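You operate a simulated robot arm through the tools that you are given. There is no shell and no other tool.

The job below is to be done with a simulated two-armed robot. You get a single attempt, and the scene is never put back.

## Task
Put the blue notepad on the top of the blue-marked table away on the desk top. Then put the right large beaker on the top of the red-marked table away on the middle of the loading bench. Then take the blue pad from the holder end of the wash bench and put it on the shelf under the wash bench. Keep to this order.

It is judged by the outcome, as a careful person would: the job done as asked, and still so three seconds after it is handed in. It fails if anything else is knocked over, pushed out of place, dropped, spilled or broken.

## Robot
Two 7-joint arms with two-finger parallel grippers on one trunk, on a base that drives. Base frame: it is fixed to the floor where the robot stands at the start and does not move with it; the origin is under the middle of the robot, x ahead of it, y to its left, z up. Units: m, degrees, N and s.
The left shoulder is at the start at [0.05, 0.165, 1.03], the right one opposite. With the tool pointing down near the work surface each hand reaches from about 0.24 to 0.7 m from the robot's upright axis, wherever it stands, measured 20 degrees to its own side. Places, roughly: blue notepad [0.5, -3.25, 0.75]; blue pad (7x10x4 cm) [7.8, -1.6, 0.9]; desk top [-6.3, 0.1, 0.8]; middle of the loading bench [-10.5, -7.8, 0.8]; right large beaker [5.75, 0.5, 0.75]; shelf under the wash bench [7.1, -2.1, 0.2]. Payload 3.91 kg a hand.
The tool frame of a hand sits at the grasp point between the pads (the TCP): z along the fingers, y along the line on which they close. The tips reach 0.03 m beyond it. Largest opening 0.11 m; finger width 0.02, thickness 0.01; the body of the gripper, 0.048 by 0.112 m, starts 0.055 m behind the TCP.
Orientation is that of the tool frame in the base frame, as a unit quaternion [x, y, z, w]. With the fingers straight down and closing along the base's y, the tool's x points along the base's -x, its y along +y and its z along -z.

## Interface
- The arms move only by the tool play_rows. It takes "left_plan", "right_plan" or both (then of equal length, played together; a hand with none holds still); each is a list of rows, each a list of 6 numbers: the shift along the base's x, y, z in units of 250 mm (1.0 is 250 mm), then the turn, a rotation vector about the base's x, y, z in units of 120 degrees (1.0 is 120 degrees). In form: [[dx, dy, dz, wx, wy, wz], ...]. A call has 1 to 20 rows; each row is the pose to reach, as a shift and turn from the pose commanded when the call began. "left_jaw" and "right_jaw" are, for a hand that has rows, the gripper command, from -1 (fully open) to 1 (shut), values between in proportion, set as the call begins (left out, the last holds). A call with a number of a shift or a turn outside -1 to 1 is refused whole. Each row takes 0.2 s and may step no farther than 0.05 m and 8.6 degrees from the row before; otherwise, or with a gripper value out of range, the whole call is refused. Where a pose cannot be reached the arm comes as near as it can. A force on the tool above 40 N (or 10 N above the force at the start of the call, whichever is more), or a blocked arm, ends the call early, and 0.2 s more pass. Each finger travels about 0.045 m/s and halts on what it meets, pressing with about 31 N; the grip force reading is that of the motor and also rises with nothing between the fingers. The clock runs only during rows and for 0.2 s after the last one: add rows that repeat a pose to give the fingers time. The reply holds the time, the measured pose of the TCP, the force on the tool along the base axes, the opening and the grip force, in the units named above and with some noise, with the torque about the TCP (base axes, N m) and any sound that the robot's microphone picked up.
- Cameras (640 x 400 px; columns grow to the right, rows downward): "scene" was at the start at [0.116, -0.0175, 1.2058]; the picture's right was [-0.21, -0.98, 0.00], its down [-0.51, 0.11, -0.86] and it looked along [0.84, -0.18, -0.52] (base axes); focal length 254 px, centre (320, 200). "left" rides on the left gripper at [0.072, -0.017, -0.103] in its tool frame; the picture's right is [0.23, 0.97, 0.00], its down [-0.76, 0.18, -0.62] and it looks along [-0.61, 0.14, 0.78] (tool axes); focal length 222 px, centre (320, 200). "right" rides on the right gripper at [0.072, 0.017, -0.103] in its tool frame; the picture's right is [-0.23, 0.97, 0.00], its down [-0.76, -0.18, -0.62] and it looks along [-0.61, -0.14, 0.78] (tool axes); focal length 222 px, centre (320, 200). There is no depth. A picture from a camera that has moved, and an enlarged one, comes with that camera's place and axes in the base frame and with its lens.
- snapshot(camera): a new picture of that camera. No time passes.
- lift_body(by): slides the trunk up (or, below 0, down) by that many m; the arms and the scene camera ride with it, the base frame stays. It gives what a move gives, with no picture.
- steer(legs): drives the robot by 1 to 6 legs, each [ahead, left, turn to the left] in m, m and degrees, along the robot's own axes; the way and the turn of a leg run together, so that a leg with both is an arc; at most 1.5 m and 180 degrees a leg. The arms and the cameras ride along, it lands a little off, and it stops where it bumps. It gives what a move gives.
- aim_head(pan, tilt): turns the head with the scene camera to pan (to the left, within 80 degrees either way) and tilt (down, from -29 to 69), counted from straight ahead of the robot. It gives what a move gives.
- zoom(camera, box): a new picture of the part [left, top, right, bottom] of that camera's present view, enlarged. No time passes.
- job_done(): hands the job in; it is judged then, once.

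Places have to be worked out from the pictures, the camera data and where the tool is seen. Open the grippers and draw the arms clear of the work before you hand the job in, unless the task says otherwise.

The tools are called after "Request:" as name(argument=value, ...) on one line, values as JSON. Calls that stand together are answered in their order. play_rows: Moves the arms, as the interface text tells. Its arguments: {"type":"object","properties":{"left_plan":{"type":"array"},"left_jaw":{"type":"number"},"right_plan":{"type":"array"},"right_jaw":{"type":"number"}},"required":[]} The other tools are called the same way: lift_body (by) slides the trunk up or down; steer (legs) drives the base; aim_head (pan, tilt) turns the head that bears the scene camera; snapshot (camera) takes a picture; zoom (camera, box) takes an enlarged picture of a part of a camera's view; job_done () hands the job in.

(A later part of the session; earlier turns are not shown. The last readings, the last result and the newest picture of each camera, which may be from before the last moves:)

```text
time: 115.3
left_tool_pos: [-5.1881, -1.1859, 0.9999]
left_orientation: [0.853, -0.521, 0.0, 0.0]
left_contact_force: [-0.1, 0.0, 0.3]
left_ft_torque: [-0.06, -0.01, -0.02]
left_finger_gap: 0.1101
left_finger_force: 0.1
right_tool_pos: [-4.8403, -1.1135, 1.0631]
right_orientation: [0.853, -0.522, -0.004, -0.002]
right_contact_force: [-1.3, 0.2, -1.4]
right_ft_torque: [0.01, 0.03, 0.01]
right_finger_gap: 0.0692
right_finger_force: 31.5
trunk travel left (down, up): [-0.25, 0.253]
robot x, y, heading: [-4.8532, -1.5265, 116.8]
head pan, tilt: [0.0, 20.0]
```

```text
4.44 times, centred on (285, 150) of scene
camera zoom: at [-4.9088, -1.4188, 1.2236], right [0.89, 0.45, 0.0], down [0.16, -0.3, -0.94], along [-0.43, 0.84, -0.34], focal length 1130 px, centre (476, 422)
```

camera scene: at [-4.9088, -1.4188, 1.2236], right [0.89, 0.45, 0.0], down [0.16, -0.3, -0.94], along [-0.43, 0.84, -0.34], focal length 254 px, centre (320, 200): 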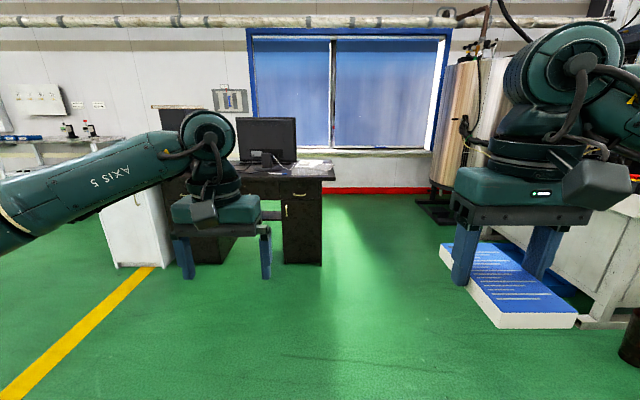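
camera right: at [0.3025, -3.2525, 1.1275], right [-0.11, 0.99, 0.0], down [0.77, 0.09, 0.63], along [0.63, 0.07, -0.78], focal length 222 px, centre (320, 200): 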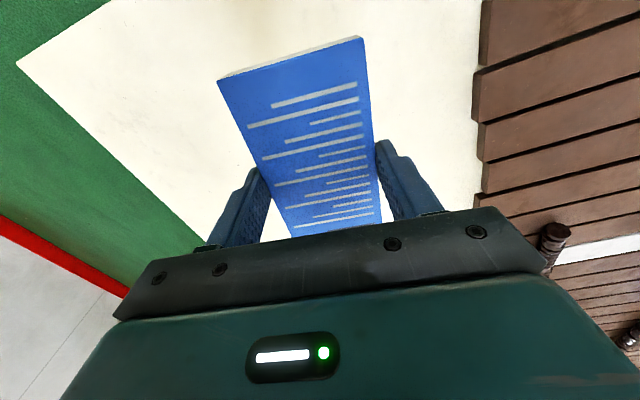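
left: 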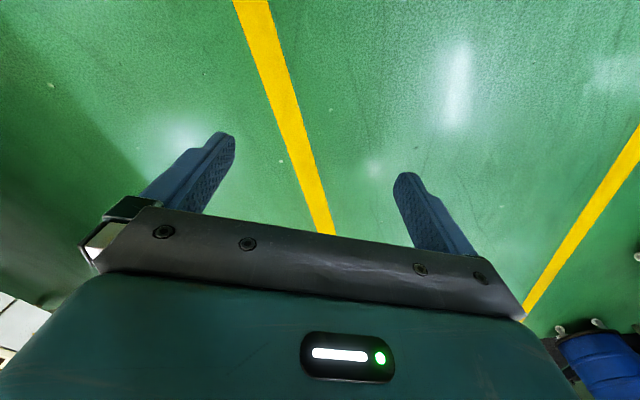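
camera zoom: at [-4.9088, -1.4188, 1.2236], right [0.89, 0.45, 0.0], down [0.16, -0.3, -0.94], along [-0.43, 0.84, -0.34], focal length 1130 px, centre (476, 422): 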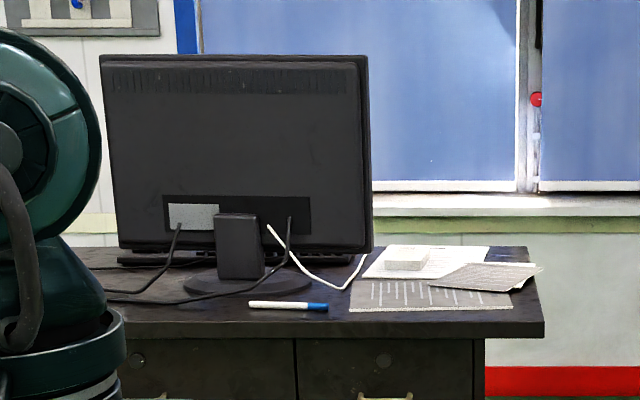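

There are papers, a pen and cables on the right half; the stretch left of the pen looks free. I drive closer and look down onto the desk.

Request:
steer(legs=[[0.95, 0.3, 0.7]])

Request:
aim_head(pan=0, tilt=35)

Request:
snapshot(camera="scene")

```text
time: 120.4
left_tool_pos: [-5.8909, -0.5064, 0.9999]
left_orientation: [0.859, -0.512, 0.0, 0.0]
left_contact_force: [0.0, -0.8, 0.3]
left_ft_torque: [-0.03, -0.01, 0.02]
left_finger_gap: 0.1102
left_finger_force: 0.1
right_tool_pos: [-5.5435, -0.4257, 1.0632]
right_orientation: [0.859, -0.512, -0.004, -0.002]
right_contact_force: [0.5, 0.6, -1.1]
right_ft_torque: [0.0, -0.02, 0.0]
right_finger_gap: 0.0693
right_finger_force: 31.0
trunk travel left (down, up): [-0.25, 0.253]
robot x, y, heading: [-5.5484, -0.8399, 118.5]
head pan, tilt: [0.0, 20.0]
```

```text
time: 121.2
left_tool_pos: [-5.8915, -0.5063, 1.0005]
left_orientation: [0.859, -0.512, 0.0, 0.0]
left_contact_force: [0.5, -0.4, -0.3]
left_ft_torque: [0.01, 0.03, 0.04]
left_finger_gap: 0.11
left_finger_force: 0.0
right_tool_pos: [-5.5444, -0.4248, 1.0624]
right_orientation: [0.859, -0.512, -0.004, -0.001]
right_contact_force: [0.6, -0.2, -0.9]
right_ft_torque: [0.0, 0.02, 0.01]
right_finger_gap: 0.0693
right_finger_force: 31.0
trunk travel left (down, up): [-0.25, 0.253]
robot x, y, heading: [-5.5482, -0.841, 118.5]
head pan, tilt: [0.0, 35.0]
```

```text
taken
camera scene: at [-5.6033, -0.7359, 1.1998], right [0.88, 0.48, 0.0], down [0.27, -0.5, -0.82], along [-0.39, 0.72, -0.57], focal length 254 px, centre (320, 200)
```

scene: 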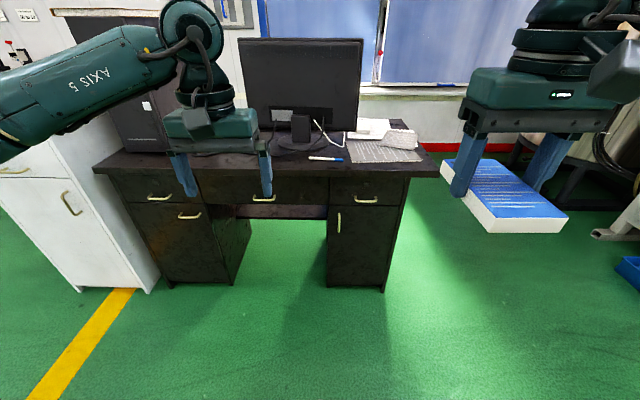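

The left hand hides part of the top; I zoom in on what can be seen.

Request:
zoom(camera="scene", box=[90, 100, 450, 210])

Request:
snapshot(camera="left")

Request:
snapshot(camera="right")

```text
1.78 times, centred on (270, 155) of scene
camera zoom: at [-5.6033, -0.7359, 1.1998], right [0.88, 0.48, 0.0], down [0.27, -0.5, -0.82], along [-0.39, 0.72, -0.57], focal length 452 px, centre (409, 280)
```

zoom: 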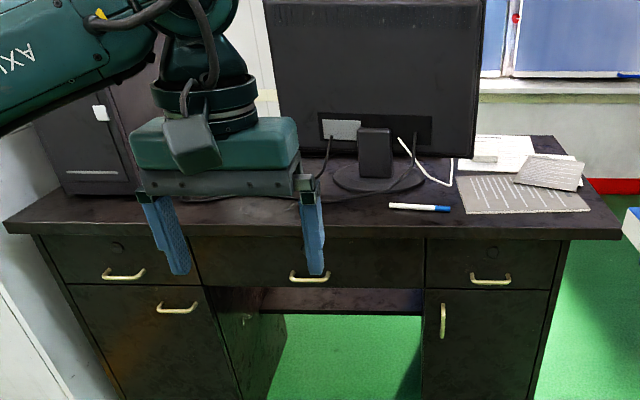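

```text
taken
camera left: at [-5.8409, -0.5626, 1.1035], right [-0.75, -0.66, 0.0], down [-0.52, 0.59, 0.62], along [-0.41, 0.47, -0.78], focal length 222 px, centre (320, 200)
```

left: 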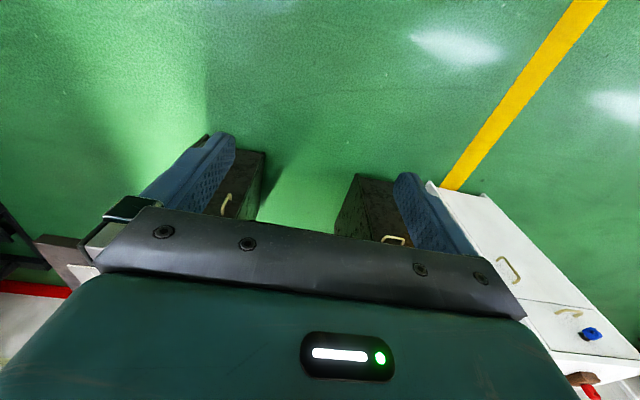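

```text
taken
camera right: at [-5.5261, -0.4968, 1.1663], right [-0.96, -0.26, 0.0], down [-0.2, 0.75, 0.63], along [-0.17, 0.61, -0.78], focal length 222 px, centre (320, 200)
```

right: 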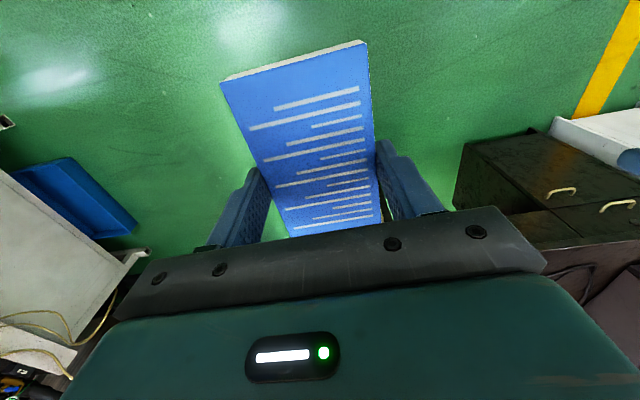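

The left hand would come near the tower when I shift left, and it blocks the view, so I draw it back toward the trunk first.

Request:
play_rows(left_plan=[[0.013, -0.13, 0.04, 0, 0, 0], [0.027, -0.26, 0.08, 0, 0, 0], [0.04, -0.39, 0.12, 0, 0, 0], [0.053, -0.518, 0.16, 0, 0, 0], [0.053, -0.518, 0.16, 0, 0, 0]])

Request:
steer(legs=[[-0.05, 0.4, 0]])

Request:
aim_head(pan=-5, tilt=38)

Request:
snapshot(camera="scene")

```text
time: 122.4
left_tool_pos: [-5.8765, -0.6365, 1.0377]
left_orientation: [0.859, -0.512, 0.0, 0.0]
left_contact_force: [0.0, -0.1, 1.0]
left_ft_torque: [0.0, -0.02, -0.03]
left_finger_gap: 0.1101
left_finger_force: 0.1
right_tool_pos: [-5.5438, -0.4251, 1.0631]
right_orientation: [0.859, -0.512, -0.005, -0.001]
right_contact_force: [0.0, 0.1, -2.0]
right_ft_torque: [0.0, -0.01, 0.01]
right_finger_gap: 0.0692
right_finger_force: 31.1
trunk travel left (down, up): [-0.25, 0.253]
robot x, y, heading: [-5.5448, -0.8409, 118.4]
head pan, tilt: [0.0, 35.0]
```

```text
time: 126.5
left_tool_pos: [-6.2061, -0.8723, 1.0382]
left_orientation: [0.859, -0.511, 0.0, 0.0]
left_contact_force: [0.0, 0.4, 0.2]
left_ft_torque: [-0.02, -0.02, -0.02]
left_finger_gap: 0.1101
left_finger_force: 0.1
right_tool_pos: [-5.8735, -0.6601, 1.062]
right_orientation: [0.86, -0.511, -0.004, -0.001]
right_contact_force: [0.5, 0.5, -1.3]
right_ft_torque: [-0.02, 0.02, 0.02]
right_finger_gap: 0.0692
right_finger_force: 30.6
trunk travel left (down, up): [-0.25, 0.253]
robot x, y, heading: [-5.8734, -1.0745, 118.8]
head pan, tilt: [0.0, 35.0]
```

```text
time: 127.1
left_tool_pos: [-6.2065, -0.8709, 1.0382]
left_orientation: [0.86, -0.511, 0.0, 0.0]
left_contact_force: [0.3, -0.2, 0.1]
left_ft_torque: [0.0, -0.01, 0.01]
left_finger_gap: 0.1102
left_finger_force: 0.0
right_tool_pos: [-5.874, -0.6586, 1.0631]
right_orientation: [0.859, -0.512, -0.004, -0.002]
right_contact_force: [-0.4, 0.9, -1.7]
right_ft_torque: [0.02, 0.02, 0.0]
right_finger_gap: 0.0691
right_finger_force: 30.4
trunk travel left (down, up): [-0.25, 0.253]
robot x, y, heading: [-5.8734, -1.0782, 118.4]
head pan, tilt: [-5.0, 38.0]
```

```text
taken
camera scene: at [-5.9239, -0.9692, 1.1952], right [0.92, 0.4, 0.0], down [0.25, -0.56, -0.79], along [-0.31, 0.72, -0.62], focal length 254 px, centre (320, 200)
```

scene: 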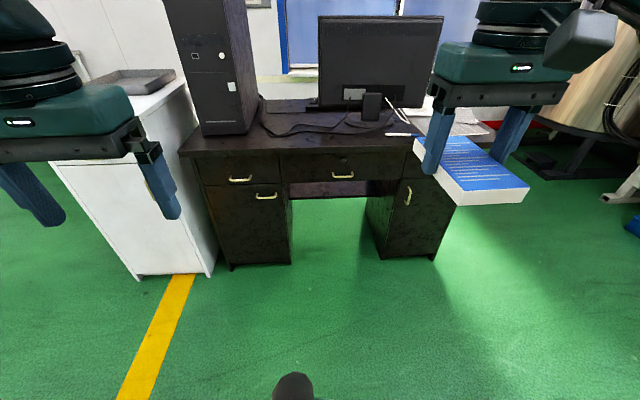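

The top between the tower and the pen is visible now; I zoom in on it.

Request:
zoom(camera="scene", box=[175, 80, 435, 170])

```text
2.46 times, centred on (305, 125) of scene
camera zoom: at [-5.9239, -0.9692, 1.1952], right [0.92, 0.4, 0.0], down [0.25, -0.56, -0.79], along [-0.31, 0.72, -0.62], focal length 626 px, centre (357, 385)
```

zoom: 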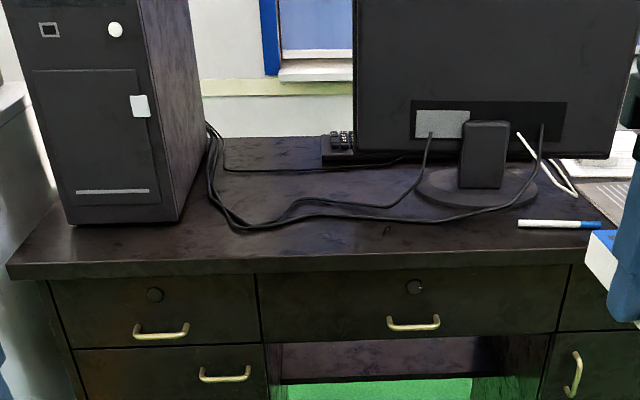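

Cables run about 0.10-0.12 m behind the front edge; the strip before them, between tower and pen, is free. I will lay the notepad there lengthwise, so I turn the right wrist by 90 degrees in free space.

Request:
play_rows(right_plan=[[0, 0, 0, 0, 0, 0.068], [0, 0, 0, 0, 0, 0.136], [0, 0, 0, 0, 0, 0.204], [0, 0, 0, 0, 0, 0.272], [0, 0, 0, 0, 0, 0.34], [0, 0, 0, 0, 0, 0.408], [0, 0, 0, 0, 0, 0.476], [0, 0, 0, 0, 0, 0.544], [0, 0, 0, 0, 0, 0.612], [0, 0, 0, 0, 0, 0.68], [0, 0, 0, 0, 0, 0.745], [0, 0, 0, 0, 0, 0.745]])

Request:
snapshot(camera="scene")

```text
time: 129.7
left_tool_pos: [-6.2049, -0.8718, 1.0371]
left_orientation: [0.859, -0.511, 0.0, 0.0]
left_contact_force: [-0.2, 0.2, -0.6]
left_ft_torque: [-0.01, -0.02, 0.0]
left_finger_gap: 0.1099
left_finger_force: 0.0
right_tool_pos: [-5.8875, -0.7611, 1.039]
right_orientation: [0.971, 0.241, -0.005, 0.002]
right_contact_force: [-0.6, -0.5, -0.8]
right_ft_torque: [0.0, 0.01, 0.02]
right_finger_gap: 0.0694
right_finger_force: 30.3
right hand out of reach, approached as far as the arm can: row 8, 9, 10, 11, 12
trunk travel left (down, up): [-0.25, 0.253]
robot x, y, heading: [-5.8736, -1.0786, 118.5]
head pan, tilt: [-5.0, 38.0]
```

```text
taken
camera scene: at [-5.9238, -0.9692, 1.1952], right [0.92, 0.4, 0.0], down [0.25, -0.56, -0.79], along [-0.31, 0.72, -0.62], focal length 254 px, centre (320, 200)
```

scene: 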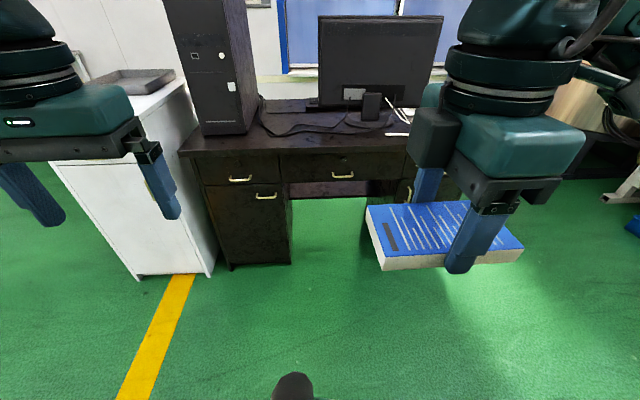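

The wrist turned but the hand was pulled back to manage it, so that side is awkward. I turn the other way instead and see whether it reaches.

Request:
play_rows(right_plan=[[0, 0, 0, 0, 0, -0.068], [0, 0, 0, 0, 0, -0.136], [0, 0, 0, 0, 0, -0.204], [0, 0, 0, 0, 0, -0.272], [0, 0, 0, 0, 0, -0.34], [0, 0, 0, 0, 0, -0.408], [0, 0, 0, 0, 0, -0.476], [0, 0, 0, 0, 0, -0.544], [0, 0, 0, 0, 0, -0.612], [0, 0, 0, 0, 0, -0.68], [0, 0, 0, 0, 0, -0.745], [0, 0, 0, 0, 0, -0.745]])

Request:
play_rows(right_plan=[[0, 0, 0, 0, 0, -0.068], [0, 0, 0, 0, 0, -0.136], [0, 0, 0, 0, 0, -0.204], [0, 0, 0, 0, 0, -0.272], [0, 0, 0, 0, 0, -0.34], [0, 0, 0, 0, 0, -0.408], [0, 0, 0, 0, 0, -0.476], [0, 0, 0, 0, 0, -0.544], [0, 0, 0, 0, 0, -0.612], [0, 0, 0, 0, 0, -0.68], [0, 0, 0, 0, 0, -0.745], [0, 0, 0, 0, 0, -0.745]])

Request:
snapshot(camera="scene")

```text
time: 132.3
left_tool_pos: [-6.2058, -0.8715, 1.0365]
left_orientation: [0.859, -0.512, -0.001, 0.0]
left_contact_force: [0.0, -0.8, 0.6]
left_ft_torque: [-0.01, -0.02, -0.04]
left_finger_gap: 0.11
left_finger_force: 0.2
right_tool_pos: [-5.8901, -0.7577, 1.0447]
right_orientation: [0.859, -0.512, -0.004, -0.002]
right_contact_force: [0.2, 0.6, -1.2]
right_ft_torque: [-0.01, 0.02, 0.01]
right_finger_gap: 0.0693
right_finger_force: 31.3
trunk travel left (down, up): [-0.25, 0.253]
robot x, y, heading: [-5.8726, -1.0729, 118.4]
head pan, tilt: [-5.0, 38.0]
```

```text
time: 134.9
left_tool_pos: [-6.2057, -0.8709, 1.0383]
left_orientation: [0.859, -0.512, 0.0, 0.0]
left_contact_force: [-0.1, -0.7, -0.5]
left_ft_torque: [-0.01, 0.01, -0.04]
left_finger_gap: 0.1098
left_finger_force: 0.1
right_tool_pos: [-5.8896, -0.7586, 1.0444]
right_orientation: [-0.251, 0.968, 0.002, 0.003]
right_contact_force: [1.0, 0.5, -1.1]
right_ft_torque: [0.01, 0.0, -0.03]
right_finger_gap: 0.0692
right_finger_force: 31.2
trunk travel left (down, up): [-0.25, 0.253]
robot x, y, heading: [-5.8757, -1.0737, 118.6]
head pan, tilt: [-5.0, 38.0]
```

```text
taken
camera scene: at [-5.9238, -0.9692, 1.1952], right [0.92, 0.4, 0.0], down [0.25, -0.56, -0.79], along [-0.31, 0.72, -0.62], focal length 254 px, centre (320, 200)
```

scene: 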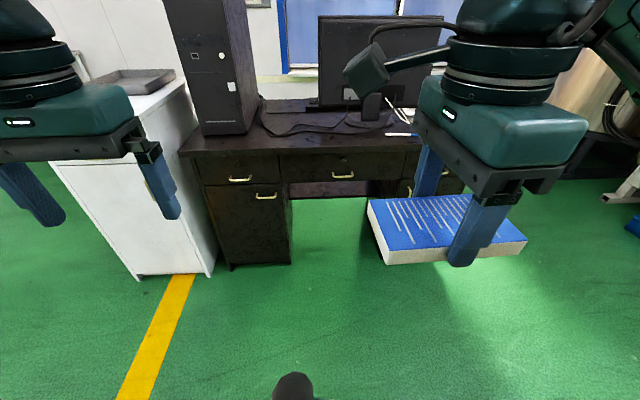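

This way the turn is reached cleanly. The placing spot is about (-6.28,-0.19); I drive ahead 0.5 m and a little left so it comes within the right hand's reach.

Request:
steer(legs=[[0.5, 0.1, 0]])

Request:
aim_head(pan=-5, tilt=45)

Request:
snapshot(camera="scene")

Request:
snapshot(camera="right")

```text
time: 137.9
left_tool_pos: [-6.5352, -0.4795, 1.038]
left_orientation: [0.86, -0.51, 0.0, 0.0]
left_contact_force: [0.2, -0.5, 0.6]
left_ft_torque: [0.01, -0.03, 0.04]
left_finger_gap: 0.1101
left_finger_force: 0.1
right_tool_pos: [-6.2183, -0.3641, 1.0449]
right_orientation: [-0.253, 0.967, 0.002, 0.005]
right_contact_force: [0.8, 0.4, -1.3]
right_ft_torque: [0.02, 0.02, -0.01]
right_finger_gap: 0.0695
right_finger_force: 31.1
trunk travel left (down, up): [-0.25, 0.253]
robot x, y, heading: [-6.2028, -0.6816, 118.8]
head pan, tilt: [-5.0, 38.0]
```

```text
time: 138.6
left_tool_pos: [-6.5343, -0.4782, 1.0375]
left_orientation: [0.861, -0.509, 0.0, 0.0]
left_contact_force: [0.3, -1.0, -0.1]
left_ft_torque: [0.02, 0.0, -0.04]
left_finger_gap: 0.1101
left_finger_force: 0.0
right_tool_pos: [-6.2173, -0.3649, 1.0439]
right_orientation: [-0.253, 0.967, 0.002, 0.005]
right_contact_force: [-0.7, -0.8, -2.3]
right_ft_torque: [0.0, -0.01, 0.0]
right_finger_gap: 0.0693
right_finger_force: 31.6
trunk travel left (down, up): [-0.25, 0.253]
robot x, y, heading: [-6.2006, -0.6772, 118.9]
head pan, tilt: [-5.0, 45.0]
```

```text
taken
camera scene: at [-6.2504, -0.5802, 1.185], right [0.92, 0.4, 0.0], down [0.28, -0.65, -0.71], along [-0.28, 0.65, -0.71], focal length 254 px, centre (320, 200)
```

scene: 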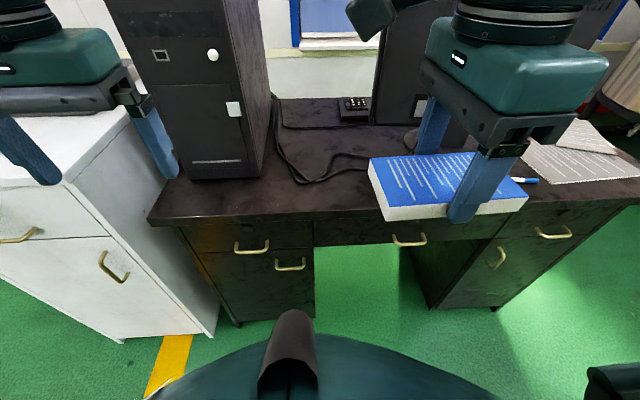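

```text
taken
camera right: at [-6.2925, -0.3855, 1.148], right [-0.28, 0.96, 0.0], down [0.75, 0.21, 0.63], along [0.6, 0.18, -0.78], focal length 222 px, centre (320, 200)
```

right: 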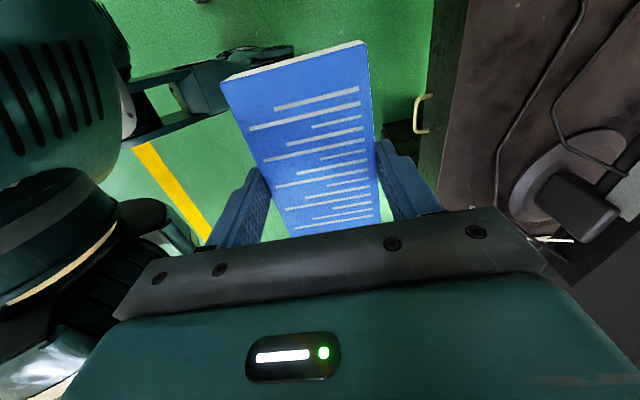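

The desk edge and the cables are in view. I zoom in to measure the strip exactly.

Request:
zoom(camera="scene", box=[140, 90, 400, 250])

Request:
zoom(camera="right", box=[400, 0, 640, 150])

```text
2.46 times, centred on (270, 170) of scene
camera zoom: at [-6.2504, -0.5802, 1.185], right [0.92, 0.4, 0.0], down [0.28, -0.65, -0.71], along [-0.28, 0.65, -0.71], focal length 626 px, centre (443, 274)
```

zoom: 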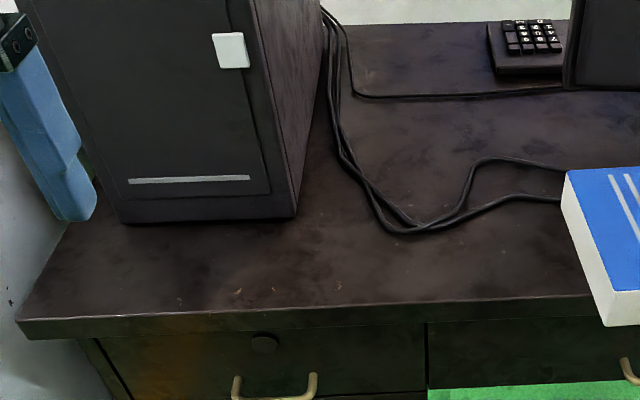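

```text
2.67 times, centred on (520, 75) of right
camera zoom: at [-6.2925, -0.3855, 1.148], right [-0.28, 0.96, 0.0], down [0.75, 0.21, 0.63], along [0.6, 0.18, -0.78], focal length 592 px, centre (-213, 533)
```

zoom: 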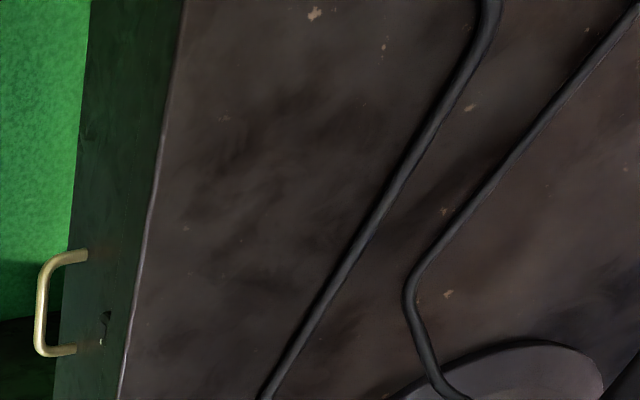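

From both cameras the desk top comes out at z about 0.765, with the front edge line through (-6.287,-0.165) and the cable at least 0.11 m behind it near my spot. I bring the notepad over (-6.355,-0.142), still well above the top.

Request:
play_rows(right_plan=[[-0.069, 0.1115, -0.05, 0, 0, -0.002], [-0.138, 0.223, -0.1, 0, 0, -0.004], [-0.207, 0.334, -0.15, 0, 0, -0.006], [-0.276, 0.446, -0.2, 0, 0, -0.008], [-0.345, 0.557, -0.28, 0, 0, -0.01], [-0.414, 0.669, -0.36, 0, 0, -0.012], [-0.483, 0.78, -0.46, 0, 0, -0.014], [-0.552, 0.8916, -0.576, 0, 0, -0.0158], [-0.552, 0.8916, -0.576, 0, 0, -0.0158]])

Request:
snapshot(camera="scene")

Request:
snapshot(camera="right")

```text
time: 140.6
left_tool_pos: [-6.5347, -0.4794, 1.0383]
left_orientation: [0.86, -0.51, 0.0, 0.0]
left_contact_force: [0.1, 0.0, 1.0]
left_ft_torque: [-0.01, 0.0, -0.01]
left_finger_gap: 0.11
left_finger_force: 0.0
right_tool_pos: [-6.3566, -0.1436, 0.8986]
right_orientation: [-0.237, 0.972, 0.001, 0.003]
right_contact_force: [-0.2, 0.6, -1.9]
right_ft_torque: [-0.01, -0.01, 0.0]
right_finger_gap: 0.0693
right_finger_force: 30.8
trunk travel left (down, up): [-0.25, 0.253]
robot x, y, heading: [-6.203, -0.6844, 118.6]
head pan, tilt: [-5.0, 45.0]
```

```text
taken
camera scene: at [-6.2504, -0.5802, 1.1849], right [0.92, 0.4, 0.0], down [0.28, -0.65, -0.71], along [-0.28, 0.65, -0.71], focal length 254 px, centre (320, 200)
```

scene: 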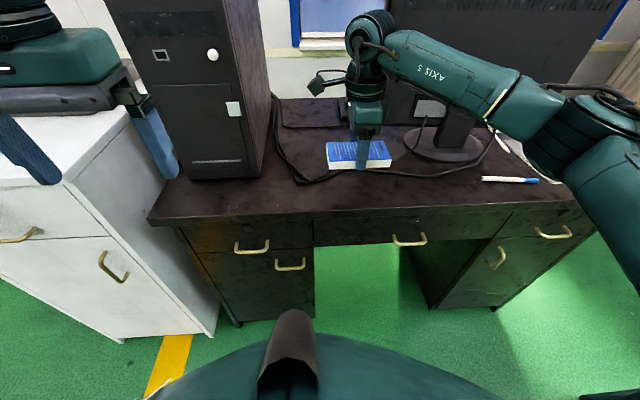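

```text
taken
camera right: at [-6.4319, -0.1626, 1.0019], right [-0.25, 0.97, 0.0], down [0.75, 0.19, 0.63], along [0.61, 0.16, -0.78], focal length 222 px, centre (320, 200)
```

right: 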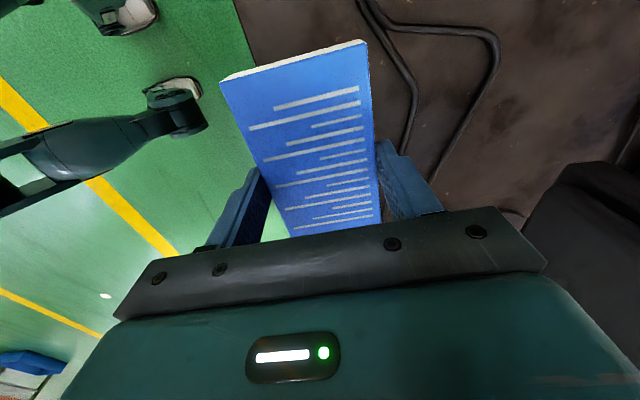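

The notepad hovers above the strip with about 2 cm to the cable. I lower it with a small correction to the right and inward until it nearly touches.

Request:
play_rows(right_plan=[[0.008, 0.013, -0.1, 0, 0, 0], [0.016, 0.026, -0.2, 0, 0, 0], [0.024, 0.04, -0.28, 0, 0, 0], [0.024, 0.04, -0.34, 0, 0, 0], [0.024, 0.04, -0.37, 0, 0, 0], [0.024, 0.04, -0.37, 0, 0, 0]])

Request:
snapshot(camera="right")

Request:
zoom(camera="scene", box=[260, 90, 480, 230])

```text
time: 142.0
left_tool_pos: [-6.5352, -0.4795, 1.038]
left_orientation: [0.86, -0.51, 0.0, -0.001]
left_contact_force: [-0.5, -0.1, 0.1]
left_ft_torque: [0.01, 0.03, 0.02]
left_finger_gap: 0.1101
left_finger_force: 0.0
right_tool_pos: [-6.3494, -0.133, 0.8072]
right_orientation: [-0.237, 0.971, 0.002, 0.005]
right_contact_force: [0.1, -0.9, -1.4]
right_ft_torque: [0.03, 0.0, -0.01]
right_finger_gap: 0.0693
right_finger_force: 31.2
trunk travel left (down, up): [-0.25, 0.253]
robot x, y, heading: [-6.1987, -0.6815, 118.7]
head pan, tilt: [-5.0, 45.0]
```

```text
taken
camera right: at [-6.4241, -0.1505, 0.9105], right [-0.25, 0.97, 0.0], down [0.75, 0.19, 0.63], along [0.61, 0.16, -0.78], focal length 222 px, centre (320, 200)
```

right: 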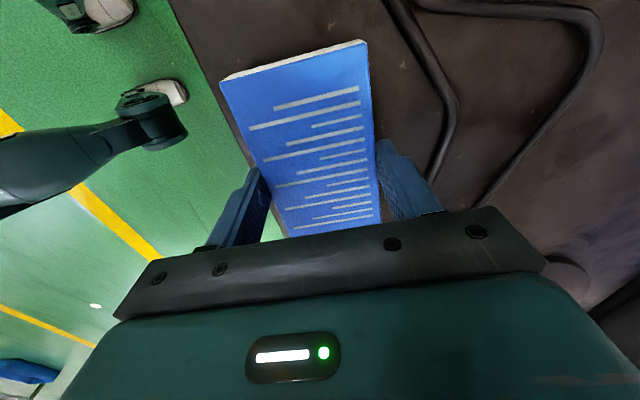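

```text
2.86 times, centred on (370, 160) of scene
camera zoom: at [-6.2504, -0.5802, 1.1849], right [0.92, 0.4, 0.0], down [0.28, -0.65, -0.71], along [-0.28, 0.65, -0.71], focal length 727 px, centre (177, 314)
```

zoom: 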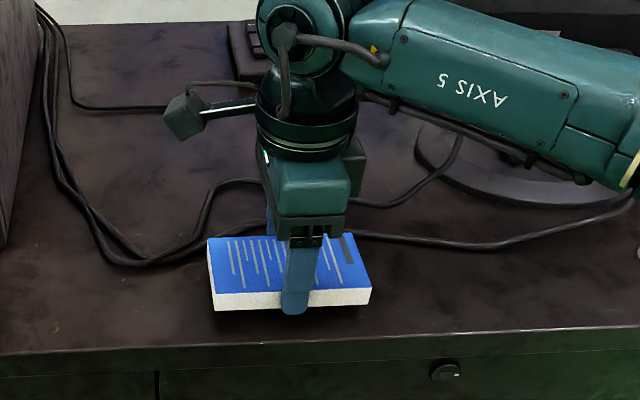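

It hangs about a centimetre above the top, inside the edge and clear of the cable. I lower in fine steps until contact shows.

Request:
play_rows(right_plan=[[0, 0, -0.016, 0, 0, 0], [0, 0, -0.032, 0, 0, 0], [0, 0, -0.032, 0, 0, 0]])

Request:
play_rows(right_plan=[[0, 0, -0.008, 0, 0, 0], [0, 0, -0.012, 0, 0, 0], [0, 0, -0.012, 0, 0, 0]])

```text
time: 142.8
left_tool_pos: [-6.5346, -0.4788, 1.0382]
left_orientation: [0.86, -0.51, 0.0, 0.0]
left_contact_force: [0.2, -0.4, -0.2]
left_ft_torque: [0.01, 0.03, -0.05]
left_finger_gap: 0.1099
left_finger_force: 0.0
right_tool_pos: [-6.3512, -0.1328, 0.7997]
right_orientation: [-0.237, 0.972, 0.002, 0.004]
right_contact_force: [-0.3, 0.7, -1.2]
right_ft_torque: [0.03, 0.02, -0.06]
right_finger_gap: 0.0693
right_finger_force: 31.0
trunk travel left (down, up): [-0.25, 0.253]
robot x, y, heading: [-6.201, -0.6808, 118.6]
head pan, tilt: [-5.0, 45.0]
```

```text
time: 143.6
left_tool_pos: [-6.535, -0.4784, 1.0386]
left_orientation: [0.86, -0.51, 0.001, 0.001]
left_contact_force: [0.4, -0.1, 0.0]
left_ft_torque: [0.0, 0.02, 0.0]
left_finger_gap: 0.1099
left_finger_force: 0.0
right_tool_pos: [-6.352, -0.1329, 0.7963]
right_orientation: [-0.237, 0.972, 0.003, 0.004]
right_contact_force: [-0.1, 0.7, -1.4]
right_ft_torque: [0.01, 0.0, -0.02]
right_finger_gap: 0.0692
right_finger_force: 31.1
trunk travel left (down, up): [-0.25, 0.253]
robot x, y, heading: [-6.2031, -0.6827, 118.8]
head pan, tilt: [-5.0, 45.0]
```

No contact yet at TCP z 0.796; I keep lowering in 2 mm steps.

Request:
play_rows(right_plan=[[0, 0, -0.008, 0, 0, 0], [0, 0, -0.016, 0, 0, 0], [0, 0, -0.016, 0, 0, 0]])

Request:
zoom(camera="scene", box=[310, 140, 420, 220])

```text
time: 144.4
left_tool_pos: [-6.533, -0.4796, 1.0373]
left_orientation: [0.861, -0.509, 0.0, 0.0]
left_contact_force: [-0.1, 0.3, -0.6]
left_ft_torque: [0.03, 0.0, -0.02]
left_finger_gap: 0.1103
left_finger_force: 0.1
right_tool_pos: [-6.3503, -0.1327, 0.792]
right_orientation: [-0.238, 0.971, 0.002, 0.005]
right_contact_force: [-0.5, 0.4, -1.1]
right_ft_torque: [-0.03, -0.01, -0.03]
right_finger_gap: 0.0694
right_finger_force: 31.2
trunk travel left (down, up): [-0.25, 0.253]
robot x, y, heading: [-6.2005, -0.6783, 118.8]
head pan, tilt: [-5.0, 45.0]
```

```text
5.00 times, centred on (365, 180) of scene
camera zoom: at [-6.2504, -0.5802, 1.1849], right [0.92, 0.4, 0.0], down [0.28, -0.65, -0.71], along [-0.28, 0.65, -0.71], focal length 1272 px, centre (95, 300)
```

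zoom: 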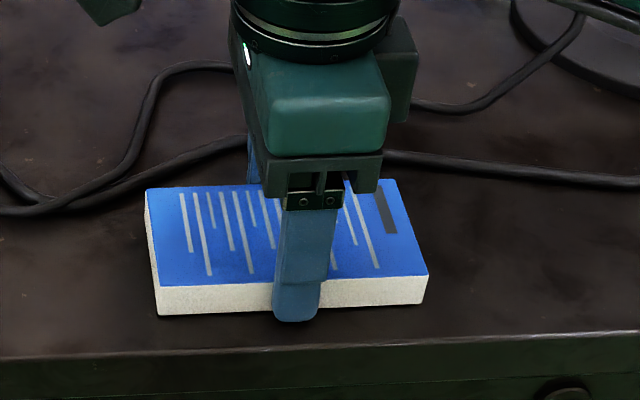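

Still a small gap shows under the notepad; I lower on with 2 mm steps.

Request:
play_rows(right_plan=[[0, 0, -0.008, 0, 0, 0], [0, 0, -0.016, 0, 0, 0], [0, 0, -0.024, 0, 0, 0], [0, 0, -0.024, 0, 0, 0]])

Request:
zoom(camera="scene", box=[310, 140, 420, 220])

```text
time: 145.4
left_tool_pos: [-6.5348, -0.4804, 1.0389]
left_orientation: [0.86, -0.51, -0.002, -0.001]
left_contact_force: [0.5, -0.2, 0.6]
left_ft_torque: [0.02, -0.02, 0.01]
left_finger_gap: 0.11
left_finger_force: 0.1
right_tool_pos: [-6.3497, -0.1313, 0.791]
right_orientation: [-0.237, 0.971, 0.005, 0.002]
right_contact_force: [6.3, -1.4, 27.3]
right_ft_torque: [-0.24, -0.16, 0.0]
right_finger_gap: 0.0698
right_finger_force: 31.4
trunk travel left (down, up): [-0.25, 0.253]
robot x, y, heading: [-6.2019, -0.6821, 118.7]
head pan, tilt: [-5.0, 45.0]
```

```text
5.00 times, centred on (365, 180) of scene
camera zoom: at [-6.2493, -0.5825, 1.1855], right [0.92, 0.4, 0.0], down [0.28, -0.65, -0.71], along [-0.29, 0.65, -0.71], focal length 1272 px, centre (95, 300)
```

zoom: 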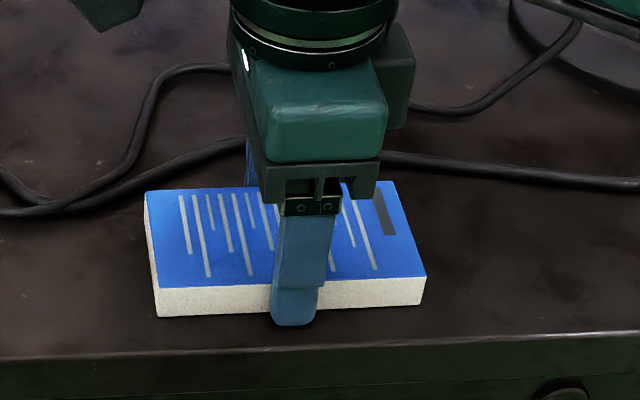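

Contact at 27 N: the notepad sits on the desk. I relax the press by 4 mm and open the fingers a little.

Request:
play_rows(right_plan=[[0, 0, 0.016, 0, 0, 0], [0, 0, 0.016, 0, 0, 0]])

Request:
play_rows(right_plan=[[0, 0, 0, 0, 0, 0], [0, 0, 0, 0, 0, 0], [0, 0, 0, 0, 0, 0], [0, 0, 0, 0, 0, 0]], right_jaw=-0.64)

Request:
zoom(camera="scene", box=[310, 140, 420, 220])

```text
time: 146.0
left_tool_pos: [-6.5349, -0.4794, 1.039]
left_orientation: [0.86, -0.51, -0.001, -0.001]
left_contact_force: [-0.3, 0.1, 0.3]
left_ft_torque: [0.01, 0.01, -0.01]
left_finger_gap: 0.1101
left_finger_force: 0.0
right_tool_pos: [-6.35, -0.1318, 0.791]
right_orientation: [-0.236, 0.972, 0.002, 0.004]
right_contact_force: [0.7, 2.7, 9.9]
right_ft_torque: [0.29, 0.51, -0.11]
right_finger_gap: 0.0692
right_finger_force: 31.1
trunk travel left (down, up): [-0.25, 0.253]
robot x, y, heading: [-6.2018, -0.6805, 118.8]
head pan, tilt: [-5.0, 45.0]
```

```text
time: 147.0
left_tool_pos: [-6.5357, -0.479, 1.0384]
left_orientation: [0.86, -0.51, 0.001, 0.0]
left_contact_force: [0.3, 0.1, 0.5]
left_ft_torque: [0.01, 0.01, 0.01]
left_finger_gap: 0.11
left_finger_force: 0.0
right_tool_pos: [-6.3498, -0.1318, 0.7897]
right_orientation: [-0.237, 0.971, 0.001, 0.004]
right_contact_force: [-0.4, 0.3, -0.1]
right_ft_torque: [-0.02, 0.0, 0.0]
right_finger_gap: 0.0904
right_finger_force: 0.0
trunk travel left (down, up): [-0.25, 0.253]
robot x, y, heading: [-6.1987, -0.6837, 118.5]
head pan, tilt: [-5.0, 45.0]
```

```text
5.00 times, centred on (365, 180) of scene
camera zoom: at [-6.2504, -0.5802, 1.1849], right [0.92, 0.4, 0.0], down [0.28, -0.65, -0.71], along [-0.28, 0.65, -0.71], focal length 1272 px, centre (95, 300)
```

zoom: 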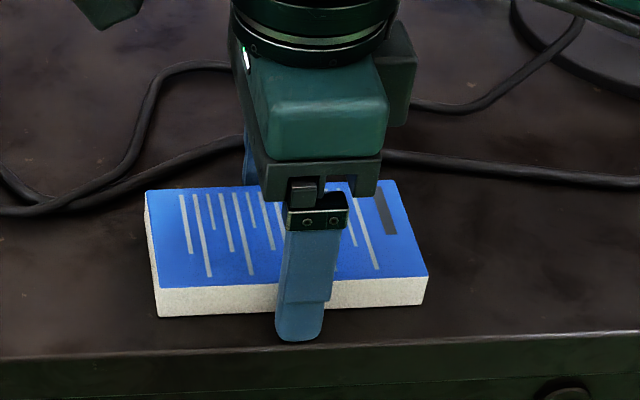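

The notepad is free and rests flat on the desk. I raise the hand straight up, then draw it back to the trunk.

Request:
play_rows(right_plan=[[0, 0, 0.1, 0, 0, 0], [0, 0, 0.28, 0, 0, 0], [0, 0, 0.46, 0, 0, 0], [0, 0, 0.64, 0, 0, 0], [0, 0, 0.82, 0, 0, 0], [0, 0, 1.0, 0, 0, 0], [0.08, -0.13, 1.0, 0, 0, 0.05], [0.16, -0.27, 1.0, 0, 0, 0.1], [0.24, -0.41, 1.0, 0, 0, 0.15], [0.32, -0.55, 1.0, 0, 0, 0.2], [0.4, -0.69, 1.0, 0, 0, 0.25], [0.48, -0.83, 1.0, 0, 0, 0.3], [0.53, -0.93, 1.0, 0, 0, 0.35], [0.53, -0.93, 1.0, 0, 0, 0.4]])

Request:
snapshot(camera="scene")

```text
time: 150.0
left_tool_pos: [-6.5345, -0.4791, 1.0381]
left_orientation: [0.86, -0.51, -0.001, 0.0]
left_contact_force: [0.4, 0.0, -0.1]
left_ft_torque: [-0.02, -0.01, 0.01]
left_finger_gap: 0.1099
left_finger_force: 0.1
right_tool_pos: [-6.2179, -0.3647, 1.0413]
right_orientation: [-0.612, 0.791, 0.003, 0.003]
right_contact_force: [-0.4, -0.7, -0.5]
right_ft_torque: [-0.02, -0.01, -0.02]
right_finger_gap: 0.0904
right_finger_force: 0.1
trunk travel left (down, up): [-0.25, 0.253]
robot x, y, heading: [-6.2022, -0.6802, 118.8]
head pan, tilt: [-5.0, 45.0]
```

```text
taken
camera scene: at [-6.2504, -0.5803, 1.1849], right [0.92, 0.4, 0.0], down [0.28, -0.65, -0.71], along [-0.28, 0.65, -0.71], focal length 254 px, centre (320, 200)
```

scene: 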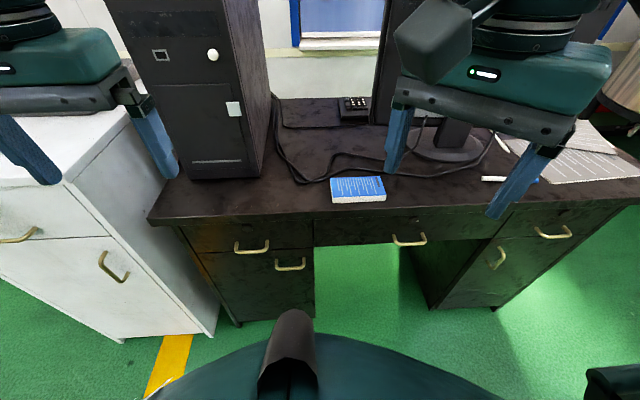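

The notepad lies safely on the desk. I turn the right wrist back to its normal direction and open it, then back away from the desk and turn toward the lane.

Request:
play_rows(right_plan=[[0, 0, 0, 0, 0, 0.06], [0, 0, 0, 0, 0, 0.12], [0, 0, 0, 0, 0, 0.18], [0, 0, 0, 0, 0, 0.24], [0, 0, 0, 0, 0, 0.3], [0, 0, 0, 0, 0, 0.36], [0, 0, 0, 0, 0, 0.36]], right_jaw=-1)

Request:
steer(legs=[[-1.5, 0, 0], [-1.4, 0, 0], [0, 0, -91.3]])

Request:
aim_head(pan=0, tilt=20)

Request:
snapshot(camera="scene")

```text
time: 151.6
left_tool_pos: [-6.5335, -0.4788, 1.038]
left_orientation: [0.86, -0.51, 0.0, 0.0]
left_contact_force: [0.3, -0.3, 0.4]
left_ft_torque: [0.01, 0.01, 0.02]
left_finger_gap: 0.1102
left_finger_force: 0.0
right_tool_pos: [-6.2176, -0.3642, 1.0405]
right_orientation: [0.861, -0.509, -0.005, -0.001]
right_contact_force: [0.2, -0.5, 0.2]
right_ft_torque: [0.01, 0.02, 0.0]
right_finger_gap: 0.1096
right_finger_force: 0.1
trunk travel left (down, up): [-0.25, 0.253]
robot x, y, heading: [-6.2011, -0.6789, 118.8]
head pan, tilt: [-5.0, 45.0]
```

```text
time: 169.6
left_tool_pos: [-4.6067, -2.9433, 1.0375]
left_orientation: [-0.22, 0.976, 0.0, -0.001]
left_contact_force: [-0.1, 0.3, -0.9]
left_ft_torque: [0.03, 0.01, 0.03]
left_finger_gap: 0.1098
left_finger_force: 0.1
right_tool_pos: [-4.51, -3.2678, 1.0401]
right_orientation: [-0.219, 0.976, 0.001, 0.004]
right_contact_force: [0.7, -0.5, 0.3]
right_ft_torque: [0.0, 0.02, 0.0]
right_finger_gap: 0.1098
right_finger_force: 0.1
trunk travel left (down, up): [-0.25, 0.253]
robot x, y, heading: [-4.8321, -3.2613, 25.2]
head pan, tilt: [-5.0, 45.0]
```

```text
time: 170.5
left_tool_pos: [-4.6065, -2.9441, 1.0385]
left_orientation: [-0.22, 0.975, -0.001, -0.001]
left_contact_force: [-0.2, 0.1, 0.3]
left_ft_torque: [0.0, 0.02, -0.04]
left_finger_gap: 0.11
left_finger_force: 0.1
right_tool_pos: [-4.5115, -3.2676, 1.0407]
right_orientation: [-0.219, 0.976, 0.002, 0.005]
right_contact_force: [0.1, -0.1, 1.0]
right_ft_torque: [0.0, 0.0, -0.01]
right_finger_gap: 0.1099
right_finger_force: 0.0
trunk travel left (down, up): [-0.25, 0.253]
robot x, y, heading: [-4.8269, -3.2606, 25.2]
head pan, tilt: [0.0, 20.0]
```

```text
taken
camera scene: at [-4.7194, -3.2095, 1.2235], right [0.43, -0.9, 0.0], down [-0.31, -0.15, -0.94], along [0.85, 0.4, -0.34], focal length 254 px, centre (320, 200)
```

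scene: 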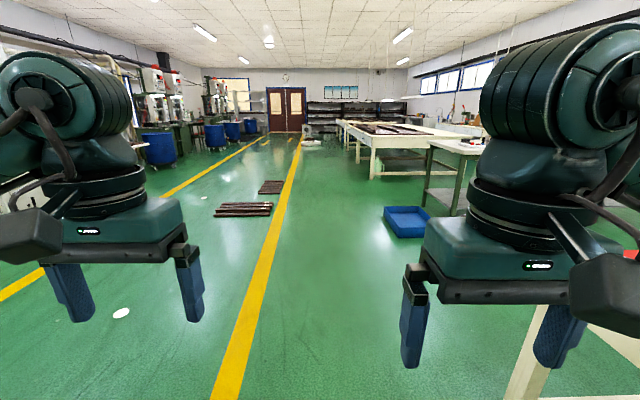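

I am back in the lane at the height of the white table. The way along it between boards and tray is clear, so I drive on in that direction.

Request:
steer(legs=[[0, 0, 2.3], [1.4, -0.2, 0], [1.5, 0, 0], [1.4, 0, 0]])

Request:
snapshot(camera="scene")

```text
time: 191.6
left_tool_pos: [-0.6554, -1.2276, 1.0378]
left_orientation: [-0.235, 0.972, 0.0, 0.0]
left_contact_force: [0.1, 0.6, 0.1]
left_ft_torque: [0.0, -0.01, 0.02]
left_finger_gap: 0.11
left_finger_force: 0.1
right_tool_pos: [-0.5506, -1.549, 1.0406]
right_orientation: [-0.233, 0.972, 0.002, 0.004]
right_contact_force: [-0.3, 0.6, -0.2]
right_ft_torque: [-0.02, 0.02, -0.01]
right_finger_gap: 0.1102
right_finger_force: 0.1
trunk travel left (down, up): [-0.25, 0.253]
robot x, y, heading: [-0.8724, -1.5544, 26.9]
head pan, tilt: [0.0, 20.0]
```

```text
taken
camera scene: at [-0.7612, -1.4975, 1.2236], right [0.46, -0.89, 0.0], down [-0.3, -0.16, -0.94], along [0.84, 0.43, -0.34], focal length 254 px, centre (320, 200)
```

scene: 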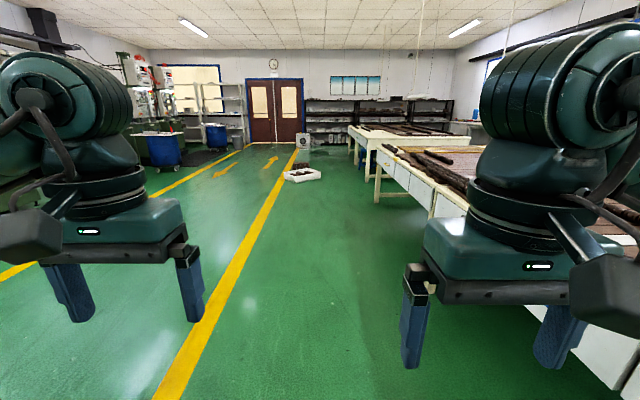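

A white tray stands on the floor near (3.0,0.8); the second white table beyond it should be the red-marked one. I drive on, easing left to pass the tray, then look closer.

Request:
steer(legs=[[1.4, 0.3, 0.6], [1.4, 0.6, 0]])

Request:
aim_head(pan=-20, tilt=12)

Request:
snapshot(camera="scene")

```text
refused: leg 2 is longer than a leg can be; nothing moved
```

```text
time: 192.4
left_tool_pos: [-0.6562, -1.2293, 1.0387]
left_orientation: [-0.234, 0.972, 0.0, 0.0]
left_contact_force: [-0.4, -0.7, -0.5]
left_ft_torque: [-0.02, 0.01, 0.01]
left_finger_gap: 0.1102
left_finger_force: 0.1
right_tool_pos: [-0.5507, -1.549, 1.0397]
right_orientation: [-0.234, 0.972, 0.001, 0.005]
right_contact_force: [0.0, 0.0, 0.1]
right_ft_torque: [-0.03, -0.01, 0.03]
right_finger_gap: 0.1102
right_finger_force: 0.2
trunk travel left (down, up): [-0.25, 0.253]
robot x, y, heading: [-0.8724, -1.557, 27.1]
head pan, tilt: [-20.0, 12.0]
```

```text
taken
camera scene: at [-0.7516, -1.5284, 1.2366], right [0.12, -0.99, 0.0], down [-0.21, -0.03, -0.98], along [0.97, 0.12, -0.21], focal length 254 px, centre (320, 200)
```

scene: 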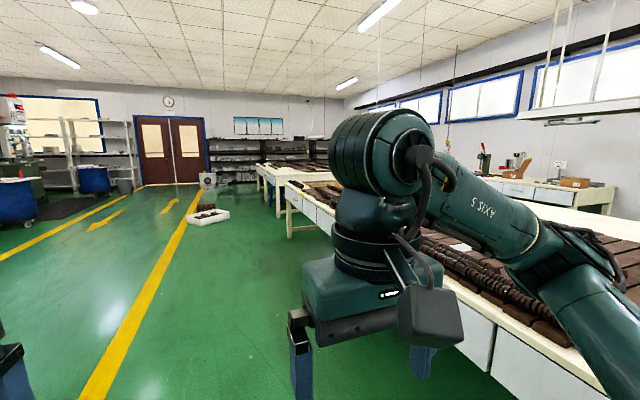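

The leg was too long and nothing moved; I repeat with shorter legs.

Request:
steer(legs=[[1.4, 0.3, 0.5], [1.3, 0.5, 0]])

Request:
aim_head(pan=-10, tilt=12)

Request:
snapshot(camera="scene")

```text
time: 206.2
left_tool_pos: [1.3994, 0.7331, 1.0386]
left_orientation: [-0.241, 0.971, 0.0, 0.001]
left_contact_force: [0.3, 0.2, 0.5]
left_ft_torque: [-0.01, -0.01, 0.0]
left_finger_gap: 0.11
left_finger_force: 0.0
right_tool_pos: [1.5083, 0.4144, 1.0399]
right_orientation: [-0.241, 0.971, 0.002, 0.004]
right_contact_force: [0.4, -0.1, -0.1]
right_ft_torque: [0.06, 0.0, -0.01]
right_finger_gap: 0.1099
right_finger_force: 0.1
trunk travel left (down, up): [-0.25, 0.253]
robot x, y, heading: [1.1916, 0.4031, 27.9]
head pan, tilt: [-20.0, 12.0]
```

```text
time: 206.9
left_tool_pos: [1.3998, 0.7328, 1.0377]
left_orientation: [-0.242, 0.97, 0.0, -0.001]
left_contact_force: [-0.6, 0.1, 0.0]
left_ft_torque: [-0.01, -0.01, 0.0]
left_finger_gap: 0.11
left_finger_force: 0.0
right_tool_pos: [1.5086, 0.4143, 1.0411]
right_orientation: [-0.241, 0.971, 0.002, 0.004]
right_contact_force: [0.3, 0.0, 0.4]
right_ft_torque: [-0.03, 0.01, 0.0]
right_finger_gap: 0.1101
right_finger_force: 0.0
trunk travel left (down, up): [-0.25, 0.253]
robot x, y, heading: [1.1925, 0.4024, 27.7]
head pan, tilt: [-10.0, 12.0]
```

```text
taken
camera scene: at [1.3042, 0.4476, 1.2366], right [0.31, -0.95, 0.0], down [-0.2, -0.06, -0.98], along [0.93, 0.3, -0.21], focal length 254 px, centre (320, 200)
```

scene: 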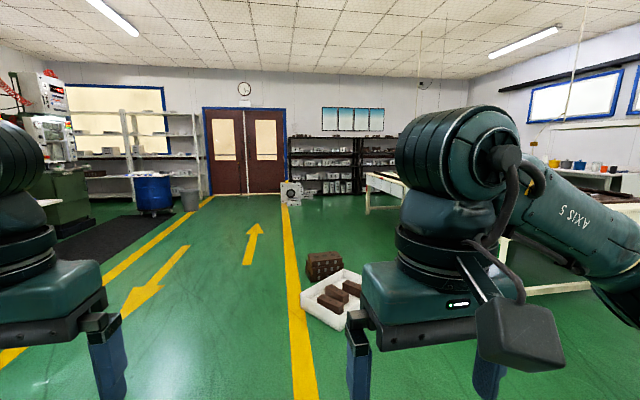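

The floor tray and a brown crate reach to about 0.4 m right of the lane's middle line, so I pass them on the left and then look at the table.

Request:
steer(legs=[[1.4, 0.35, 0], [1.45, 0, 0]])

Request:
aim_head(pan=-60, tilt=15)

Request:
snapshot(camera="scene")

```text
time: 220.9
left_tool_pos: [3.7565, 2.392, 1.0372]
left_orientation: [-0.247, 0.969, 0.0, -0.001]
left_contact_force: [0.3, 0.6, 1.0]
left_ft_torque: [-0.02, -0.01, 0.01]
left_finger_gap: 0.1099
left_finger_force: 0.0
right_tool_pos: [3.8693, 2.0734, 1.0404]
right_orientation: [-0.246, 0.969, 0.002, 0.005]
right_contact_force: [0.2, -0.9, -0.4]
right_ft_torque: [0.0, 0.02, 0.03]
right_finger_gap: 0.1103
right_finger_force: 0.0
trunk travel left (down, up): [-0.25, 0.253]
robot x, y, heading: [3.5508, 2.0559, 28.6]
head pan, tilt: [-10.0, 12.0]
```

```text
time: 222.1
left_tool_pos: [3.755, 2.3906, 1.0383]
left_orientation: [-0.247, 0.969, 0.001, 0.0]
left_contact_force: [-0.3, 0.0, 0.5]
left_ft_torque: [0.0, 0.0, -0.01]
left_finger_gap: 0.11
left_finger_force: 0.0
right_tool_pos: [3.8695, 2.0739, 1.04]
right_orientation: [-0.246, 0.969, 0.003, 0.004]
right_contact_force: [-0.2, 0.3, 0.0]
right_ft_torque: [0.01, 0.0, -0.01]
right_finger_gap: 0.1102
right_finger_force: 0.1
trunk travel left (down, up): [-0.25, 0.253]
robot x, y, heading: [3.5528, 2.0589, 28.7]
head pan, tilt: [-60.0, 15.0]
```

```text
taken
camera scene: at [3.6557, 2.0258, 1.2318], right [-0.52, -0.85, 0.0], down [-0.22, 0.13, -0.97], along [0.83, -0.5, -0.26], focal length 254 px, centre (320, 200)
```

scene: 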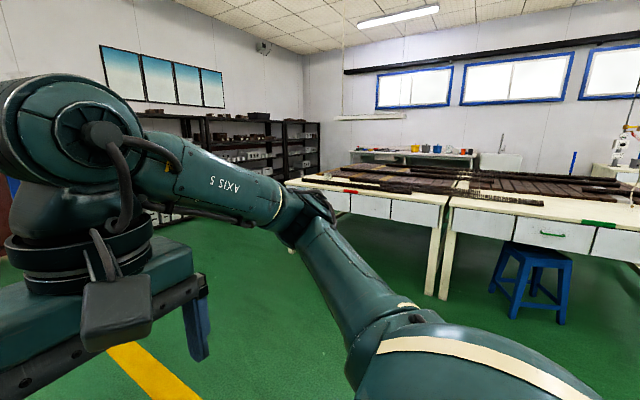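

Two tables stand side by side, the left one with a red mark on its edge. I zoom in for the beakers.

Request:
zoom(camera="scene", box=[270, 130, 480, 240])

```text
3.05 times, centred on (375, 185) of scene
camera zoom: at [3.6557, 2.0258, 1.2318], right [-0.52, -0.85, 0.0], down [-0.22, 0.13, -0.97], along [0.83, -0.5, -0.26], focal length 775 px, centre (152, 246)
```

zoom: 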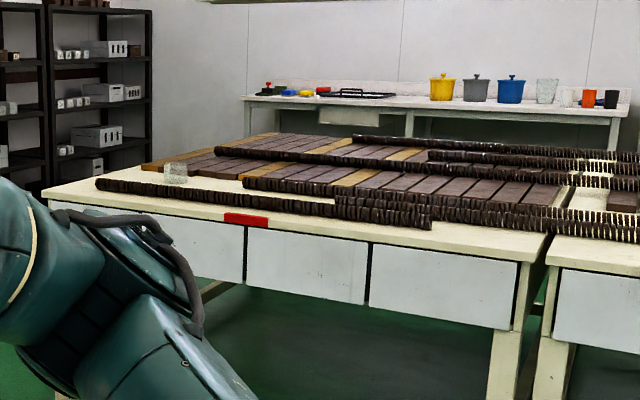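

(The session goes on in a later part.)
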